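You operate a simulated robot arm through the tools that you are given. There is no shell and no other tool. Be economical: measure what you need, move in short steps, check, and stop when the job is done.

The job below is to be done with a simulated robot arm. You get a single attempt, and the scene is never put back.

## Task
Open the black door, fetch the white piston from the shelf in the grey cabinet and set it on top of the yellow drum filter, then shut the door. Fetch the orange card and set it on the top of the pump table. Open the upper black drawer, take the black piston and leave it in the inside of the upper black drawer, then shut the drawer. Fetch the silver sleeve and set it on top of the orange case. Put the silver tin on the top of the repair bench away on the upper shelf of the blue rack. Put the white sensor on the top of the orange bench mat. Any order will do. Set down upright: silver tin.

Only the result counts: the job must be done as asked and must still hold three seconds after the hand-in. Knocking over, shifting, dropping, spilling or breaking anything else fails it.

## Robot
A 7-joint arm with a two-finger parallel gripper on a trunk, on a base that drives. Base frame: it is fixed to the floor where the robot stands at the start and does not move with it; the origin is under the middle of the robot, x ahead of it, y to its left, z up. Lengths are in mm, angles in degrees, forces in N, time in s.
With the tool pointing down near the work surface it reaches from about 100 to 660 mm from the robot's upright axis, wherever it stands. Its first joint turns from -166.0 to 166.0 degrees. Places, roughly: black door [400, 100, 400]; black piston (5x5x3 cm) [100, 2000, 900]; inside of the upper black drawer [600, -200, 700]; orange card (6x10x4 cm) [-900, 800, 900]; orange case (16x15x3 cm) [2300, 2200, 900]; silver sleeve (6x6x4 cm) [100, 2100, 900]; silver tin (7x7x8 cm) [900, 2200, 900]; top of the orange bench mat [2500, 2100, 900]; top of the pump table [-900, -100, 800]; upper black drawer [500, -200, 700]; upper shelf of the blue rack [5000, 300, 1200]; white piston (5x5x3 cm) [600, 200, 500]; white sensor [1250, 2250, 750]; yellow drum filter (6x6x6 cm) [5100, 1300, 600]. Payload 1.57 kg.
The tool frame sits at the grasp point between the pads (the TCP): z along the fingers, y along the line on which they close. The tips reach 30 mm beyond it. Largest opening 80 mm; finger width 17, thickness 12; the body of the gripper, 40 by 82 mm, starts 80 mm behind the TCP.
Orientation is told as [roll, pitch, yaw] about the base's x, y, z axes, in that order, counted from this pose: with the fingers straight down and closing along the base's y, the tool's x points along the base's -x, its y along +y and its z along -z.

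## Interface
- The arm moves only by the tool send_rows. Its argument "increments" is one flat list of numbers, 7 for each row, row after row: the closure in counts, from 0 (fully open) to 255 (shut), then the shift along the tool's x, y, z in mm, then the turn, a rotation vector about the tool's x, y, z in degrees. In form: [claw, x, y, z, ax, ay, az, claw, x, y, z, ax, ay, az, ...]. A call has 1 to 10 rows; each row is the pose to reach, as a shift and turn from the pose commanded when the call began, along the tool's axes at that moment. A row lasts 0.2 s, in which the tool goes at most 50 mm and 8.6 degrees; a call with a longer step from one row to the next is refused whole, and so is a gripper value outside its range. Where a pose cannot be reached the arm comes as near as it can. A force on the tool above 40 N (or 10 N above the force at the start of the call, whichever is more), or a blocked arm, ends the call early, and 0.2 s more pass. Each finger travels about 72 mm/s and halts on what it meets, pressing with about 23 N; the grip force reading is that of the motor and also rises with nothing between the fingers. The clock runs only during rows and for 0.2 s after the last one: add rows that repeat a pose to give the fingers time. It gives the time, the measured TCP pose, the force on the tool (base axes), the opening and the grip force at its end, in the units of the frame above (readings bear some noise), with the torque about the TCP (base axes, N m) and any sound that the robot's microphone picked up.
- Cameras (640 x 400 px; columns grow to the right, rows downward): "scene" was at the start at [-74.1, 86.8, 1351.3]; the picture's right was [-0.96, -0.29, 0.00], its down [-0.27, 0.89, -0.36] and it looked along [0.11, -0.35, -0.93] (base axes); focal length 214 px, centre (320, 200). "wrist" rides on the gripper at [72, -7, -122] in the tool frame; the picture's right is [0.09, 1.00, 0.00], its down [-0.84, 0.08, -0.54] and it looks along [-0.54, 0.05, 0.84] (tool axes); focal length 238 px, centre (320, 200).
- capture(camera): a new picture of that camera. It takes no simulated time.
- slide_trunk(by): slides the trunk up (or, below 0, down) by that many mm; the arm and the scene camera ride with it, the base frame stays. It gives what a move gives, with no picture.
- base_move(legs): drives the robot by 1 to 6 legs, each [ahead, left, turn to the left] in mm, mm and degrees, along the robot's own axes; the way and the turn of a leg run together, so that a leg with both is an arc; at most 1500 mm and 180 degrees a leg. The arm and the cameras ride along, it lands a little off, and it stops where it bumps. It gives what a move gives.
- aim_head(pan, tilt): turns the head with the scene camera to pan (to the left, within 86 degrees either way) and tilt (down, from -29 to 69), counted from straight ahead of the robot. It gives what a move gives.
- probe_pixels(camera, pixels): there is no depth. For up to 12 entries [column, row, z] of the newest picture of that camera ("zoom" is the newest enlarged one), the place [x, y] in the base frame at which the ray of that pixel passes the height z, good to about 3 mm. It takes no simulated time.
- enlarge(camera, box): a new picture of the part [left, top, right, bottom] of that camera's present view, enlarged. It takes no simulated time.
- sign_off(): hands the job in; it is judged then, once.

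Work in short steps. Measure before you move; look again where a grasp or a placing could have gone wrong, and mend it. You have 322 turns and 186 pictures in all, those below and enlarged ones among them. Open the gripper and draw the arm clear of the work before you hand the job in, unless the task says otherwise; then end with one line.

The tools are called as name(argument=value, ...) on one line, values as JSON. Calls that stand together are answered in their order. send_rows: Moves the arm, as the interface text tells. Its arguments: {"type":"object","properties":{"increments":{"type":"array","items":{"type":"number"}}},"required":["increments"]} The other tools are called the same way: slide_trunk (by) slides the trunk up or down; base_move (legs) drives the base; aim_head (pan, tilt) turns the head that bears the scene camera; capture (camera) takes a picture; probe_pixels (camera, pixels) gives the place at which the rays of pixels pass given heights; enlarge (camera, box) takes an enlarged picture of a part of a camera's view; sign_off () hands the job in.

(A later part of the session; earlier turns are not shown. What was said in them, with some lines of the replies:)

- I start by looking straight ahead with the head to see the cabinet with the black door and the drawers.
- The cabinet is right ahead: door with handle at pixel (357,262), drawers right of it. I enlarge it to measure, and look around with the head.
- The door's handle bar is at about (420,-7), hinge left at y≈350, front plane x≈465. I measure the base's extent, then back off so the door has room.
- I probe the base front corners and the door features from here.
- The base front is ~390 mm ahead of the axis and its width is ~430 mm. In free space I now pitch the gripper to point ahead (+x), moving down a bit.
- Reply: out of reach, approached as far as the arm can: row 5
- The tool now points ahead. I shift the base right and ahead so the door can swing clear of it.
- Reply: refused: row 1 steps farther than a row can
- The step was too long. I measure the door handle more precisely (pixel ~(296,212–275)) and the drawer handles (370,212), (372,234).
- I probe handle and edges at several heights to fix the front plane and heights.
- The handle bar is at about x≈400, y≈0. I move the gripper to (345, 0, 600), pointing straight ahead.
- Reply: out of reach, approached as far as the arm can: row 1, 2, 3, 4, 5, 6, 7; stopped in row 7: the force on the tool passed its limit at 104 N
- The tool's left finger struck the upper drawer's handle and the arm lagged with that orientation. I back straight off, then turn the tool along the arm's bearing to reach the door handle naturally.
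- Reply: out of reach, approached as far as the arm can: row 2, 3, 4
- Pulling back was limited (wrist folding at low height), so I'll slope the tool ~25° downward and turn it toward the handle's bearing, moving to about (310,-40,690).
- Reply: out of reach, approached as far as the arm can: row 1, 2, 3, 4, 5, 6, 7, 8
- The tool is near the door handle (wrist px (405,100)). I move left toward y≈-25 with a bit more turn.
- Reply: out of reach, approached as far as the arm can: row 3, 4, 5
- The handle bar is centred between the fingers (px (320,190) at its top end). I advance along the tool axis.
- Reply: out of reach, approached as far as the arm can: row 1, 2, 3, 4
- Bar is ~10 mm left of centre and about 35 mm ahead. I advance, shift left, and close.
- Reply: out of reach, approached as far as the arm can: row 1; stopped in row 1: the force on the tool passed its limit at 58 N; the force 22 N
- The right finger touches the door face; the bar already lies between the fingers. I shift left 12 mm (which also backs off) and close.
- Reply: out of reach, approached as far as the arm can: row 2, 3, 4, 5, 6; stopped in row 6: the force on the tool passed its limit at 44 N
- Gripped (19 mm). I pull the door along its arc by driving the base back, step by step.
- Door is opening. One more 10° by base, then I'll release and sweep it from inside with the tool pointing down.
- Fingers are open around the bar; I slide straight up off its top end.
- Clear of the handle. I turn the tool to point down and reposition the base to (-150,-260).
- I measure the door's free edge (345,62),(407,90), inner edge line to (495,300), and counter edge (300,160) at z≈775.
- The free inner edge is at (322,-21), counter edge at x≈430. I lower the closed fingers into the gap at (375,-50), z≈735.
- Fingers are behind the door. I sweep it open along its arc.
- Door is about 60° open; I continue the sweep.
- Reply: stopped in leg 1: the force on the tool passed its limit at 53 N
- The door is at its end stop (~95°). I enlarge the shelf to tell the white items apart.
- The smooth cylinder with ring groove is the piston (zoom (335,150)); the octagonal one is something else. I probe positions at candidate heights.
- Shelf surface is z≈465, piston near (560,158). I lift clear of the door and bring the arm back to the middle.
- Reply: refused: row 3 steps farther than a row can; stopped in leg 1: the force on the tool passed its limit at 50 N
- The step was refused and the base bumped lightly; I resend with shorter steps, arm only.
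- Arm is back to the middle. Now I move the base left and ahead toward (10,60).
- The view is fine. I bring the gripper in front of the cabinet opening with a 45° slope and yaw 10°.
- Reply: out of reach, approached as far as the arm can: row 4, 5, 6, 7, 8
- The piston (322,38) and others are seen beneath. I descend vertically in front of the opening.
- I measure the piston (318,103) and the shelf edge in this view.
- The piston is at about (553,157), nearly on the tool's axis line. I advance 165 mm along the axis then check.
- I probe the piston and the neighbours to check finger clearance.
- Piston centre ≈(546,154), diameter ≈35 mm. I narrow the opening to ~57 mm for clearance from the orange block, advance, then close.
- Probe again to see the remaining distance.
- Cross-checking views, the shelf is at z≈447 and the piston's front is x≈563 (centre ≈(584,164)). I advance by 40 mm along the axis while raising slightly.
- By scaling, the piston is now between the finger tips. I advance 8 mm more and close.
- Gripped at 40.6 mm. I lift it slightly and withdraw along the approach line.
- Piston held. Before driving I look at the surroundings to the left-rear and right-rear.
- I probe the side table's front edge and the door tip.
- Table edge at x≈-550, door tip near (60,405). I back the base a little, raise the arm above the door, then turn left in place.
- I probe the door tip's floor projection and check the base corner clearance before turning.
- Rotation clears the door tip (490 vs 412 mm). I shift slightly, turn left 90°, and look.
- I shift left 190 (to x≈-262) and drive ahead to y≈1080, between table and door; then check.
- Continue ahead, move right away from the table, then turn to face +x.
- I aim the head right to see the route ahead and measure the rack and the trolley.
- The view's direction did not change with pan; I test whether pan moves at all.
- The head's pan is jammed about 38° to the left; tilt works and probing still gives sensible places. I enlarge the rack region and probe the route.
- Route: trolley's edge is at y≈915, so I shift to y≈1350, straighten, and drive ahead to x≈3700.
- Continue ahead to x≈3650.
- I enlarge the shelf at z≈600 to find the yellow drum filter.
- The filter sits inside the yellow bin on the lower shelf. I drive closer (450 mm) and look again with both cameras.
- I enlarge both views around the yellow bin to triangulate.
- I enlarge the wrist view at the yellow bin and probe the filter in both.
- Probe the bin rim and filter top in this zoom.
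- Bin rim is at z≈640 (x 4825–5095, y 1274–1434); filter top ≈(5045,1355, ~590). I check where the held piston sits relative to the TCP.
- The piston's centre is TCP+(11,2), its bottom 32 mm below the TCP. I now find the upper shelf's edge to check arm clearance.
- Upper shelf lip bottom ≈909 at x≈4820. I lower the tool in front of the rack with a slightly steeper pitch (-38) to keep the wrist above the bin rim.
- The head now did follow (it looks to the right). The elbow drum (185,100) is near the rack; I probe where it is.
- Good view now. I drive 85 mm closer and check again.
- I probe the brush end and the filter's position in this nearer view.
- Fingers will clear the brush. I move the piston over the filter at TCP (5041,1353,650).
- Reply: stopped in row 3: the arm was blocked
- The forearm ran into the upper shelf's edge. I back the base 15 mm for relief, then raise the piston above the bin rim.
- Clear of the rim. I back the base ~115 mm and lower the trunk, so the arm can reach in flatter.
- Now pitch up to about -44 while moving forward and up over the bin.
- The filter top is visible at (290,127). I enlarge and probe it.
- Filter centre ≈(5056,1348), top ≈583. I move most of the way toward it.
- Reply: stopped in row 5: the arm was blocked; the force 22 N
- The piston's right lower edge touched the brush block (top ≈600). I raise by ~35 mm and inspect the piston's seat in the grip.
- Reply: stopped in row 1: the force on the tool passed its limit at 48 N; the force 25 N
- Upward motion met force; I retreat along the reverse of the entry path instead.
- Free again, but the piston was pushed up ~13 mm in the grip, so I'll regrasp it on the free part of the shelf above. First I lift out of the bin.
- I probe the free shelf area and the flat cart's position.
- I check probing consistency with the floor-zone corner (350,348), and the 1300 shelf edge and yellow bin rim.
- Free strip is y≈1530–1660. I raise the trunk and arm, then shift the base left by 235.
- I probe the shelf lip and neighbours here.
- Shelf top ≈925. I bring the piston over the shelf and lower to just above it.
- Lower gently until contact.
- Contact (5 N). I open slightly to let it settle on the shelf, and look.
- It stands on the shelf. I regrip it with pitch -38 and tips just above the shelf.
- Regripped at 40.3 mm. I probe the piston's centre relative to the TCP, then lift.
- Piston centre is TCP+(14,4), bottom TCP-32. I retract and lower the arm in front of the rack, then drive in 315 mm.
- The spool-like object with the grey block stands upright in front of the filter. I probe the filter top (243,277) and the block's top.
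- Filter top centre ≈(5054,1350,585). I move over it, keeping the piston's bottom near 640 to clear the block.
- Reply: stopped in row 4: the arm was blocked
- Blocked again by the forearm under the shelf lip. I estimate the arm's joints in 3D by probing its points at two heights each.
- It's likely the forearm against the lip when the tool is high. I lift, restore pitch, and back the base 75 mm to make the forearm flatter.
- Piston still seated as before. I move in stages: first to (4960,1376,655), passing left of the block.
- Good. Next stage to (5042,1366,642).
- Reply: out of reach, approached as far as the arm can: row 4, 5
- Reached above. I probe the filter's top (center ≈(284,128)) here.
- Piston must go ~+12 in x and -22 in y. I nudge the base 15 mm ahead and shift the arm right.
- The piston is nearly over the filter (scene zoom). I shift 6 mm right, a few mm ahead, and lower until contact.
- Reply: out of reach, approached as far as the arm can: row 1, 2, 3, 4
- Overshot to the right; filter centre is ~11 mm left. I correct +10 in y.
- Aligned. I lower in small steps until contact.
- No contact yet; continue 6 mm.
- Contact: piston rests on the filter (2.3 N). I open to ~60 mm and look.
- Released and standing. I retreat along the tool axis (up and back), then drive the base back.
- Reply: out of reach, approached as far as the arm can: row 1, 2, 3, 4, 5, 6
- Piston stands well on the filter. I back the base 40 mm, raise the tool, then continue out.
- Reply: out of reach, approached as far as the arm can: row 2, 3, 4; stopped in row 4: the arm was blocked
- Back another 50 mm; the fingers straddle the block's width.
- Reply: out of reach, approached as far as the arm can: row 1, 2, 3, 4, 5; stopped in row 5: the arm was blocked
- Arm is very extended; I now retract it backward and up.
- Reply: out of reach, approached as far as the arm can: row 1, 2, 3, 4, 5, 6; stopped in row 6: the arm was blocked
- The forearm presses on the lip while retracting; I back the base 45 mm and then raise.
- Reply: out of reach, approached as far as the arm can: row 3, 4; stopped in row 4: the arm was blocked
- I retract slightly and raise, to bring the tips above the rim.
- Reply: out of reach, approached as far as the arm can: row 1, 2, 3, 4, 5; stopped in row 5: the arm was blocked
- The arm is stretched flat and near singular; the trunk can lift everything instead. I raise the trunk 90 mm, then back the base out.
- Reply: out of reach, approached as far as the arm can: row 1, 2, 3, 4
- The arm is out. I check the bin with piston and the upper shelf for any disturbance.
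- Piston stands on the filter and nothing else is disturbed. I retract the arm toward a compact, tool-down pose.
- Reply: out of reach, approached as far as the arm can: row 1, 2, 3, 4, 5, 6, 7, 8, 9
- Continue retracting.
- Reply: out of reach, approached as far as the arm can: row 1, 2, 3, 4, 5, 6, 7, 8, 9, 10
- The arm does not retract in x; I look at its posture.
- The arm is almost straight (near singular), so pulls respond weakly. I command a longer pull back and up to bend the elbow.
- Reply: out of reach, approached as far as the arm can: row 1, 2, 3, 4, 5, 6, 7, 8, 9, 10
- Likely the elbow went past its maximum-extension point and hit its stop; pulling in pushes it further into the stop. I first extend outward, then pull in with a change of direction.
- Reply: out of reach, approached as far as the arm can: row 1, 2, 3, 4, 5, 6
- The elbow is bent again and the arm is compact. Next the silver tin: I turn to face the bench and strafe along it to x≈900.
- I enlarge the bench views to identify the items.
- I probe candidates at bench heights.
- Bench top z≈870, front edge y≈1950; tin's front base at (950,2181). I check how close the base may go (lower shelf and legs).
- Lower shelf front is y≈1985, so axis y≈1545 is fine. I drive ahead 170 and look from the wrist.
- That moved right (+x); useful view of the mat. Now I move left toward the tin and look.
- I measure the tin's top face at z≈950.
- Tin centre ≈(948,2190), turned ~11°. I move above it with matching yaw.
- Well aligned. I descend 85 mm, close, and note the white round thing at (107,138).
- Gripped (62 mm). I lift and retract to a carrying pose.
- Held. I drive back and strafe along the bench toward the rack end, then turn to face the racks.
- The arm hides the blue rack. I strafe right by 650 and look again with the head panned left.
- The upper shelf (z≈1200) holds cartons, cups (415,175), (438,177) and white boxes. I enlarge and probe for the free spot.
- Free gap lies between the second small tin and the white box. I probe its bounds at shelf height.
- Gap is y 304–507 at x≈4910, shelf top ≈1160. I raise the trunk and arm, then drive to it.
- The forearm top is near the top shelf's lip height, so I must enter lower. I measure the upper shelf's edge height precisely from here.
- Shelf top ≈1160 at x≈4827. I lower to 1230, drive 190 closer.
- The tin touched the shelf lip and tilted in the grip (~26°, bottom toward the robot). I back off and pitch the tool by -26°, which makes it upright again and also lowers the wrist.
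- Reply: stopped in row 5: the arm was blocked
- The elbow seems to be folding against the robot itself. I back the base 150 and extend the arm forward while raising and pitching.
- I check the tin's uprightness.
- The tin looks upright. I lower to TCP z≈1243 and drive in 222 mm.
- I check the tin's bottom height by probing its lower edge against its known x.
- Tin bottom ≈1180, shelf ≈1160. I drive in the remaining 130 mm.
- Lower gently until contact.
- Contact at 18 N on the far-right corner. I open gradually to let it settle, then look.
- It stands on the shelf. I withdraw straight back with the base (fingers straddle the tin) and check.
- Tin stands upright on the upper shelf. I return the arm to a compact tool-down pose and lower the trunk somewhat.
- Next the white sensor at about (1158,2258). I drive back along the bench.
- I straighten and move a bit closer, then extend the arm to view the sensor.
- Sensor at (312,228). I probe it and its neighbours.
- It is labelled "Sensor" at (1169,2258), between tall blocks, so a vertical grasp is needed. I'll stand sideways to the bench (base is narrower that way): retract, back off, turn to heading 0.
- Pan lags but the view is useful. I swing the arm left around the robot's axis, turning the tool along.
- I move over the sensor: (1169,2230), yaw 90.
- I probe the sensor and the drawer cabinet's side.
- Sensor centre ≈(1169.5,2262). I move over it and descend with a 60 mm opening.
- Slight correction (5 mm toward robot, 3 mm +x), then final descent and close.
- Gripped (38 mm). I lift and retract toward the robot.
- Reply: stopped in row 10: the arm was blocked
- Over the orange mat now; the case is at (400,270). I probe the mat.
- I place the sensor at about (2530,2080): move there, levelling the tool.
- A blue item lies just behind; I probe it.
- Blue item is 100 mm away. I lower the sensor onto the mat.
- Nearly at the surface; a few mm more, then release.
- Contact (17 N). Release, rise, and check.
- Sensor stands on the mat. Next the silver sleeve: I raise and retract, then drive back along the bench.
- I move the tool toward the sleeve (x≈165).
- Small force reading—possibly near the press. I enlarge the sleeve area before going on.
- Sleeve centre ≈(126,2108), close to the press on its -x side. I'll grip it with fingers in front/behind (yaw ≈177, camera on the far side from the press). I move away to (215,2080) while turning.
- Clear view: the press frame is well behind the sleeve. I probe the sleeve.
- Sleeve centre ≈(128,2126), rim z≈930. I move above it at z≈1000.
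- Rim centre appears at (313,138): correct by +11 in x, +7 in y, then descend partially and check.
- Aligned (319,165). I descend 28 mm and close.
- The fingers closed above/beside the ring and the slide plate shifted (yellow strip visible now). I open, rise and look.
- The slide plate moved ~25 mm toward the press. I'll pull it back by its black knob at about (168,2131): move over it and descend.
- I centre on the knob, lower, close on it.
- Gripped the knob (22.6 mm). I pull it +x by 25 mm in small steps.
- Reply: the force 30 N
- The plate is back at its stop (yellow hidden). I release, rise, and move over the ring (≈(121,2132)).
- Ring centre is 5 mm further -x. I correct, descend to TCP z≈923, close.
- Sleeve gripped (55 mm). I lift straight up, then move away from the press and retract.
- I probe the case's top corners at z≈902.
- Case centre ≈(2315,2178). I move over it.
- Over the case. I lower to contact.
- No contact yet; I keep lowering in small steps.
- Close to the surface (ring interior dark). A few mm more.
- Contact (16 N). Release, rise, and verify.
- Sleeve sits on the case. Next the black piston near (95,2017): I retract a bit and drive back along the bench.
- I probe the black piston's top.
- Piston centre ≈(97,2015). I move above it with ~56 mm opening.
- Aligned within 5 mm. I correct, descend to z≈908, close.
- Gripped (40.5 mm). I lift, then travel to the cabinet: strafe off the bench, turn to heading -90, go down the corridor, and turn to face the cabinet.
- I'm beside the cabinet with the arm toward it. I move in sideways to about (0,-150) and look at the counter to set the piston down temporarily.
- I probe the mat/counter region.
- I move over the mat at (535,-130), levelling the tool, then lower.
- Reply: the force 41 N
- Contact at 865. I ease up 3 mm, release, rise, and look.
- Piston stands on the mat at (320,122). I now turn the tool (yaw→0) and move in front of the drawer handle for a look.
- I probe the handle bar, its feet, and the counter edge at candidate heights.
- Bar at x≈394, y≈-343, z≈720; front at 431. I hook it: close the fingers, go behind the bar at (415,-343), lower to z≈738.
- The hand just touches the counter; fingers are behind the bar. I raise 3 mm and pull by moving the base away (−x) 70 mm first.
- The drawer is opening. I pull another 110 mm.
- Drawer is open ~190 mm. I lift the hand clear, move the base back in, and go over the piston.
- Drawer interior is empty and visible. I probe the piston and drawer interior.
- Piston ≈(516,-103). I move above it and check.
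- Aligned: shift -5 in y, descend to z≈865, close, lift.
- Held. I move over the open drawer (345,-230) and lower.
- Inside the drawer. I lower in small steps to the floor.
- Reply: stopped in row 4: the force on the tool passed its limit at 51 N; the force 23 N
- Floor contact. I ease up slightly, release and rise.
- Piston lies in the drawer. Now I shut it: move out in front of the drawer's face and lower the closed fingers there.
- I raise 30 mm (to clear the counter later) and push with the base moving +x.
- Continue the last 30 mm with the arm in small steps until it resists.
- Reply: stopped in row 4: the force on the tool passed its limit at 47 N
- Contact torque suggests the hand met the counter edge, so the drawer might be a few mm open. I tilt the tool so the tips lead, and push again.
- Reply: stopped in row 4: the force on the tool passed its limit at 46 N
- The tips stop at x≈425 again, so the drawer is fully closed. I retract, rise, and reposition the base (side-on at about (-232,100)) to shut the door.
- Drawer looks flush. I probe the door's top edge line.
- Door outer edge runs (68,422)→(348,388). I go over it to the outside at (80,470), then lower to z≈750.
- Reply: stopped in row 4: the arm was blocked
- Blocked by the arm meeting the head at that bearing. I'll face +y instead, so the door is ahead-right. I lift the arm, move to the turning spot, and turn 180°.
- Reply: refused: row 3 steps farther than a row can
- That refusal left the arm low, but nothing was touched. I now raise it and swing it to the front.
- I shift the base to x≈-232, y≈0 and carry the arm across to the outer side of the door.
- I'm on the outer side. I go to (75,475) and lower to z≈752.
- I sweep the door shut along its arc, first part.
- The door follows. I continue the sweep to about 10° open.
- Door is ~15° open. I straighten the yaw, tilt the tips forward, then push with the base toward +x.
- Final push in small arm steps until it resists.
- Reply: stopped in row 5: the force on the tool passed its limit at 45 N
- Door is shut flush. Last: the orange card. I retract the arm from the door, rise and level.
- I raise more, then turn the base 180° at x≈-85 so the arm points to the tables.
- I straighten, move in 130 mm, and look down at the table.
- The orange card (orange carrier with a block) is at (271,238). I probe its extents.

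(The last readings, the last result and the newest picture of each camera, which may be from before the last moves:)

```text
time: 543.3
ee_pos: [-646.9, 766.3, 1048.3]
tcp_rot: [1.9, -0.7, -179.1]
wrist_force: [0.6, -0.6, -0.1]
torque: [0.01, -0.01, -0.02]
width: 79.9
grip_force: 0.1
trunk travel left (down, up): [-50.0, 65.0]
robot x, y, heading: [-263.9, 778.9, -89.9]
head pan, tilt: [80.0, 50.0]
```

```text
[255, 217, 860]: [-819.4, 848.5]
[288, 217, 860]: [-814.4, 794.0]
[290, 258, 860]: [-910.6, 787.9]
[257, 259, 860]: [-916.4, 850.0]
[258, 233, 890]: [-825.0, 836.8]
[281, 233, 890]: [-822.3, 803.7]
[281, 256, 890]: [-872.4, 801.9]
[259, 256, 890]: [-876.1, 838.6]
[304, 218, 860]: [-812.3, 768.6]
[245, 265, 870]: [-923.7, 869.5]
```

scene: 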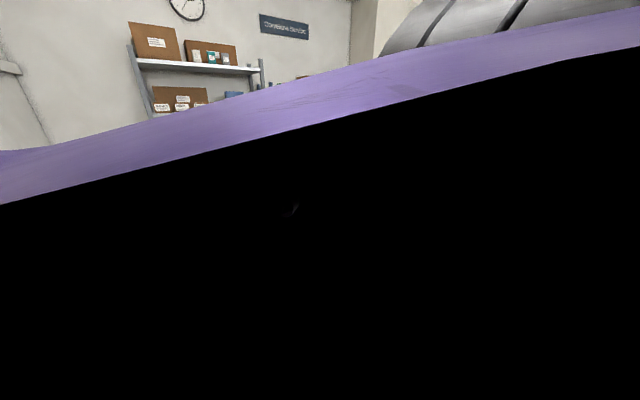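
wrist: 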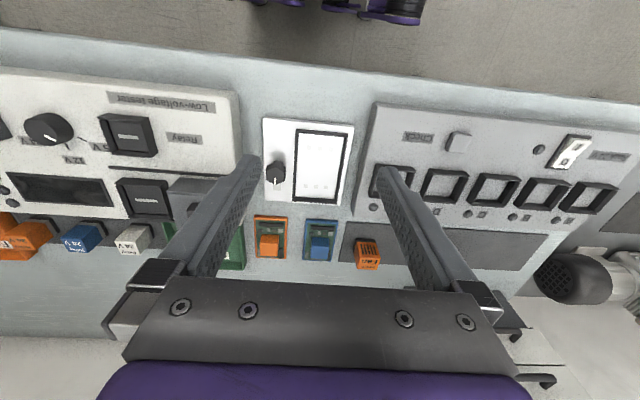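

Card: x -914..-817, y 790..849; its block ≈(-850,820). I move in and over the block, then check once.

base_move(legs=[[0, -40, 0]])

send_rows(increments=[62, -40, -12, 0, 0, 0, 0, 62, -80, -25, 5, 0, 0, 0, 62, -120, -40, 20, 0, 0, 0, 62, -155, -52, 45, 0, 0, 0, 62, -168, -55, 80, 0, 0, 0, 62, -168, -55, 95, 0, 0, 0, 62, -168, -55, 95, 0, 0, 0])

capture(camera="wrist")

```text
time: 544.3
ee_pos: [-687.3, 765.8, 1048.3]
tcp_rot: [1.9, -0.7, -179.1]
wrist_force: [0.1, 0.0, -0.3]
torque: [0.02, -0.03, 0.02]
width: 79.9
grip_force: 0.0
trunk travel left (down, up): [-50.0, 65.0]
robot x, y, heading: [-301.1, 778.9, -90.0]
head pan, tilt: [80.0, 50.0]
```

```text
time: 545.9
ee_pos: [-856.4, 817.5, 951.1]
tcp_rot: [2.0, -0.8, -179.0]
wrist_force: [0.3, -1.4, -1.3]
torque: [0.02, 0.01, 0.01]
width: 60.5
grip_force: 0.0
trunk travel left (down, up): [-50.0, 65.0]
robot x, y, heading: [-304.1, 778.3, -90.2]
head pan, tilt: [80.0, 50.0]
```

```text
3 pictures are left
```

wrist: 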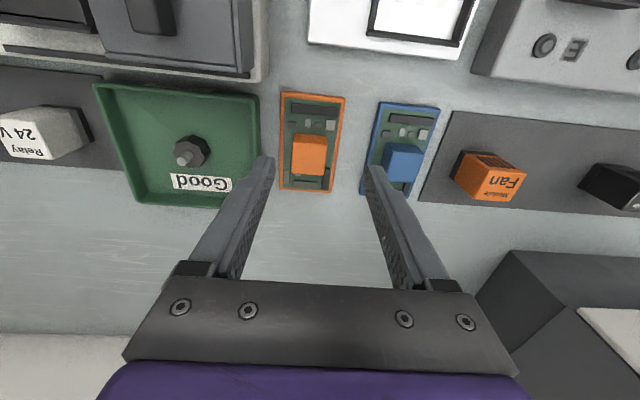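

Block is 9 mm further +y. I correct, narrow the opening, and descend gently.

send_rows(increments=[90, -2, -5, 12, 0, 0, 0, 90, -2, -9, 24, 0, 0, 0, 90, -2, -9, 33, 0, 0, 0, 90, -2, -9, 39, 0, 0, 0, 90, -2, -9, 43, 0, 0, 0])

```text
time: 547.1
ee_pos: [-860.1, 823.5, 910.3]
tcp_rot: [1.9, -0.7, -179.2]
wrist_force: [0.6, -0.6, -0.6]
torque: [-0.04, -0.01, -0.02]
width: 51.5
grip_force: 0.0
trunk travel left (down, up): [-50.0, 65.0]
robot x, y, heading: [-303.4, 781.5, -90.0]
head pan, tilt: [80.0, 50.0]
```

send_rows(increments=[90, 0, -2, 3, 0, 0, 0, 90, 0, -2, 6, 0, 0, 0, 90, 0, -2, 9, 0, 0, 0, 90, 0, -2, 9, 0, 0, 0])

```text
time: 548.1
ee_pos: [-860.5, 825.2, 901.2]
tcp_rot: [1.7, -0.7, -179.2]
wrist_force: [0.5, 0.2, -0.5]
torque: [-0.01, 0.0, 0.03]
width: 51.8
grip_force: 0.0
trunk travel left (down, up): [-50.0, 65.0]
robot x, y, heading: [-304.3, 779.8, -90.1]
head pan, tilt: [80.0, 50.0]
```

Still free; a bit lower, with force guard.

send_rows(increments=[90, 0, 0, 2, 0, 0, 0, 90, 0, 0, 4, 0, 0, 0, 90, 0, 0, 6, 0, 0, 0, 90, 0, 0, 8, 0, 0, 0, 90, 0, 0, 8, 0, 0, 0])

```text
time: 549.3
ee_pos: [-858.6, 823.9, 893.4]
tcp_rot: [1.8, -0.5, -179.1]
wrist_force: [0.4, -0.4, -0.7]
torque: [0.01, 0.0, 0.0]
width: 52.0
grip_force: 0.0
trunk travel left (down, up): [-50.0, 65.0]
robot x, y, heading: [-303.4, 780.1, -90.0]
head pan, tilt: [80.0, 50.0]
```

I close here and read the width.

send_rows(increments=[140, 0, 0, 0, 0, 0, 0, 200, 0, 0, 0, 0, 0, 0, 240, 0, 0, 0, 0, 0, 0, 240, 0, 0, 0, 0, 0, 0])

```text
time: 550.3
ee_pos: [-859.9, 823.9, 892.5]
tcp_rot: [1.8, -0.7, -179.2]
wrist_force: [1.1, 1.2, 2.9]
torque: [0.09, 0.04, 0.0]
width: 29.4
grip_force: 22.7
trunk travel left (down, up): [-50.0, 65.0]
robot x, y, heading: [-303.6, 777.6, -89.9]
head pan, tilt: [80.0, 50.0]
```

Gripped the block (29 mm). I lift, retract, and drive along to the pump table.

send_rows(increments=[245, 0, 0, -20, 0, 0, 0, 245, 0, 0, -60, 0, 0, 0, 245, 0, 0, -105, 0, 0, 0, 245, 0, 0, -150, 0, 0, 0, 245, 20, 0, -185, 0, 0, 0, 245, 65, 0, -190, 0, 0, 0, 245, 110, 0, -190, 0, 0, 0, 245, 150, 0, -190, 0, 0, 0, 245, 180, 0, -190, 0, 0, 0])

base_move(legs=[[0, 80, 0], [840, 0, 0]])

capture(camera="wrist")

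```text
time: 552.3
ee_pos: [-678.5, 831.6, 1083.2]
tcp_rot: [1.9, -0.7, -179.2]
wrist_force: [0.7, -0.1, -0.7]
torque: [0.03, -0.03, 0.01]
width: 29.5
grip_force: 22.9
trunk travel left (down, up): [-50.0, 65.0]
robot x, y, heading: [-303.9, 779.3, -90.1]
head pan, tilt: [80.0, 50.0]
```

```text
time: 557.9
ee_pos: [-596.1, -23.5, 1081.4]
tcp_rot: [1.9, -0.7, -178.8]
wrist_force: [-0.9, 0.5, -0.6]
torque: [-0.02, -0.03, 0.01]
width: 29.4
grip_force: 22.9
trunk travel left (down, up): [-50.0, 65.0]
robot x, y, heading: [-218.3, -75.2, -89.3]
head pan, tilt: [80.0, 50.0]
```

```text
2 pictures are left
```

wrist: 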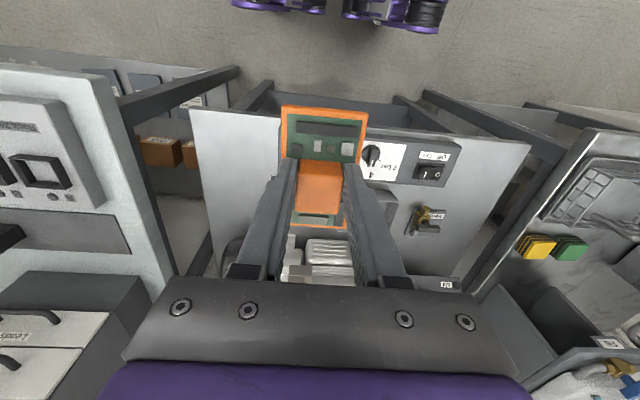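

Free plain areas: left-front (235,165) and right (500,200) of the table. I probe them.

probe_pixels(camera="wrist", pixels=[[192, 112, 785], [235, 165, 785], [278, 120, 785], [212, 240, 785], [560, 145, 785], [500, 200, 785], [452, 180, 785], [445, 235, 785], [500, 255, 785], [530, 170, 785], [280, 180, 785], [465, 275, 785]])

```text
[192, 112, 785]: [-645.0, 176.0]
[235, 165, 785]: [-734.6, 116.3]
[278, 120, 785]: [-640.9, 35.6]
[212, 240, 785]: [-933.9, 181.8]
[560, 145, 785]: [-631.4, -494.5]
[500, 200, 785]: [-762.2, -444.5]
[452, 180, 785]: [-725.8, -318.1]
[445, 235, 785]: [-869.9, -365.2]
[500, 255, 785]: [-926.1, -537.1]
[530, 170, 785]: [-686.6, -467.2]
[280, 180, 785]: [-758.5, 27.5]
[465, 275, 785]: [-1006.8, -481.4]
```

The left-front area (x≈-735, y≈110) is free. I back the base 135 mm and extend the arm there, then lower.

base_move(legs=[[-135, 0, -0.5]])

send_rows(increments=[245, -35, 0, 5, 0, 0, 0, 245, -70, 0, 15, 0, 0, 0, 245, -105, 0, 35, 0, 0, 0, 245, -134, 0, 70, 0, 0, 0, 245, -134, 0, 115, 0, 0, 0, 245, -134, 0, 160, 0, 0, 0, 245, -134, 0, 200, 0, 0, 0, 245, -134, 0, 225, 0, 0, 0])

```text
time: 559.2
ee_pos: [-596.8, 112.0, 1082.6]
tcp_rot: [1.9, -0.7, -179.2]
wrist_force: [-0.3, 0.0, -1.2]
torque: [0.0, 0.03, -0.01]
width: 29.3
grip_force: 22.7
trunk travel left (down, up): [-50.0, 65.0]
robot x, y, heading: [-218.8, 60.0, -90.1]
head pan, tilt: [80.0, 50.0]
```

```text
time: 561.0
ee_pos: [-734.4, 104.7, 859.6]
tcp_rot: [1.8, -0.7, -179.2]
wrist_force: [-0.3, 0.6, -1.2]
torque: [0.01, -0.02, 0.03]
width: 29.2
grip_force: 22.9
trunk travel left (down, up): [-50.0, 65.0]
robot x, y, heading: [-221.0, 56.4, -90.1]
head pan, tilt: [80.0, 50.0]
```

Lower in small guarded steps.

send_rows(increments=[245, 0, 0, 5, 0, 0, 0, 245, 0, 0, 10, 0, 0, 0, 245, 0, 0, 15, 0, 0, 0, 245, 0, 0, 20, 0, 0, 0])

```text
time: 562.0
ee_pos: [-732.8, 103.9, 839.5]
tcp_rot: [1.9, -0.7, -179.3]
wrist_force: [0.3, 0.5, -1.5]
torque: [-0.02, -0.01, 0.0]
width: 29.4
grip_force: 23.1
trunk travel left (down, up): [-50.0, 65.0]
robot x, y, heading: [-221.4, 60.5, -89.8]
head pan, tilt: [80.0, 50.0]
```

send_rows(increments=[245, 0, 0, 4, 0, 0, 0, 245, 0, 0, 8, 0, 0, 0, 245, 0, 0, 12, 0, 0, 0, 245, 0, 0, 16, 0, 0, 0])

```text
time: 563.0
ee_pos: [-732.5, 101.8, 823.3]
tcp_rot: [1.8, -0.7, -179.3]
wrist_force: [0.3, -0.2, -0.6]
torque: [0.04, -0.05, 0.02]
width: 29.2
grip_force: 23.1
trunk travel left (down, up): [-50.0, 65.0]
robot x, y, heading: [-219.6, 59.6, -90.2]
head pan, tilt: [80.0, 50.0]
```

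send_rows(increments=[245, 0, 0, 3, 0, 0, 0, 245, 0, 0, 6, 0, 0, 0, 245, 0, 0, 9, 0, 0, 0, 245, 0, 0, 12, 0, 0, 0])

```text
time: 564.0
ee_pos: [-733.3, 100.8, 811.1]
tcp_rot: [1.9, -0.6, -179.2]
wrist_force: [-0.1, -0.1, -1.3]
torque: [0.02, 0.02, -0.03]
width: 29.2
grip_force: 22.7
trunk travel left (down, up): [-50.0, 65.0]
robot x, y, heading: [-223.5, 59.6, -90.2]
head pan, tilt: [80.0, 50.0]
```

send_rows(increments=[245, 0, 0, 3, 0, 0, 0, 245, 0, 0, 6, 0, 0, 0, 245, 0, 0, 9, 0, 0, 0, 245, 0, 0, 12, 0, 0, 0])

```text
time: 565.0
ee_pos: [-733.1, 100.2, 800.1]
tcp_rot: [1.8, -0.7, -179.2]
wrist_force: [0.3, 0.2, 0.1]
torque: [-0.02, -0.03, 0.03]
width: 29.1
grip_force: 22.8
trunk travel left (down, up): [-50.0, 65.0]
robot x, y, heading: [-222.4, 59.6, -90.1]
head pan, tilt: [80.0, 50.0]
```

send_rows(increments=[245, 0, 0, 3, 0, 0, 0, 245, 0, 0, 6, 0, 0, 0, 245, 0, 0, 9, 0, 0, 0, 245, 0, 0, 12, 0, 0, 0])

```text
time: 566.0
ee_pos: [-733.5, 99.4, 789.6]
tcp_rot: [1.9, -0.9, -179.0]
wrist_force: [2.1, -0.7, 18.6]
torque: [0.5, -0.01, -0.03]
width: 29.8
grip_force: 23.1
trunk travel left (down, up): [-50.0, 65.0]
robot x, y, heading: [-218.5, 60.9, -90.2]
head pan, tilt: [80.0, 50.0]
```

Contact (18.6 N). I release, rise, retract, and verify.

send_rows(increments=[200, 0, 0, 0, 0, 0, 0, 130, 0, 0, 0, 0, 0, 0, 80, 0, 0, 0, 0, 0, 0, 70, 0, 0, -10, 0, 0, 0, 60, 0, 0, -45, 0, 0, 0, 30, 0, 0, -90, 0, 0, 0, 0, 0, 0, -135, 0, 0, 0, 0, 30, 0, -170, 0, 0, 0, 0, 75, 0, -190, 0, 0, 0, 0, 110, 0, -210, 0, 0, 0])

capture(camera="wrist")

```text
time: 568.2
ee_pos: [-623.4, 108.7, 995.1]
tcp_rot: [1.9, -0.6, -179.2]
wrist_force: [-0.4, 1.0, -0.3]
torque: [0.0, -0.05, 0.0]
width: 79.8
grip_force: 0.1
trunk travel left (down, up): [-50.0, 65.0]
robot x, y, heading: [-219.9, 60.6, -89.9]
head pan, tilt: [80.0, 50.0]
```

```text
1 pictures are left
```

wrist: 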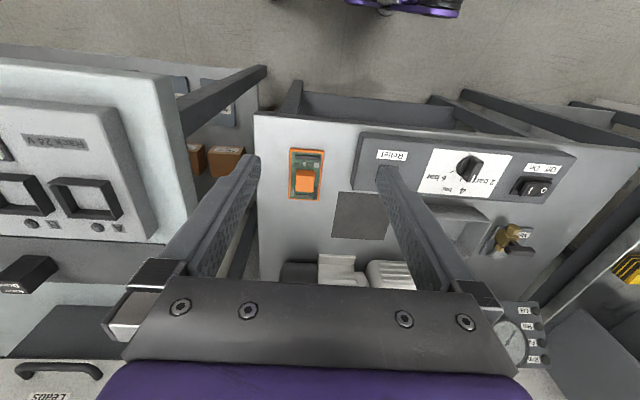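

The card lies flat on the pump table; gripper is open. I draw the robot clear of the table.

base_move(legs=[[0, 130, 0]])

```text
time: 570.1
ee_pos: [-492.4, 108.0, 994.8]
tcp_rot: [2.0, -0.7, -179.2]
wrist_force: [0.1, 0.3, -0.8]
torque: [0.01, -0.01, -0.01]
width: 79.8
grip_force: 0.0
trunk travel left (down, up): [-50.0, 65.0]
robot x, y, heading: [-90.4, 59.6, -90.1]
head pan, tilt: [80.0, 50.0]
```

All parts are placed, the door and drawer are shut, and the arm is clear; I hand the job in.

sign_off()

```text
The job is handed in.
```

I did all six placements, shut the door and the drawer, and handed the job in with the gripper open and the arm clear; the only result I got back is that it was handed in.
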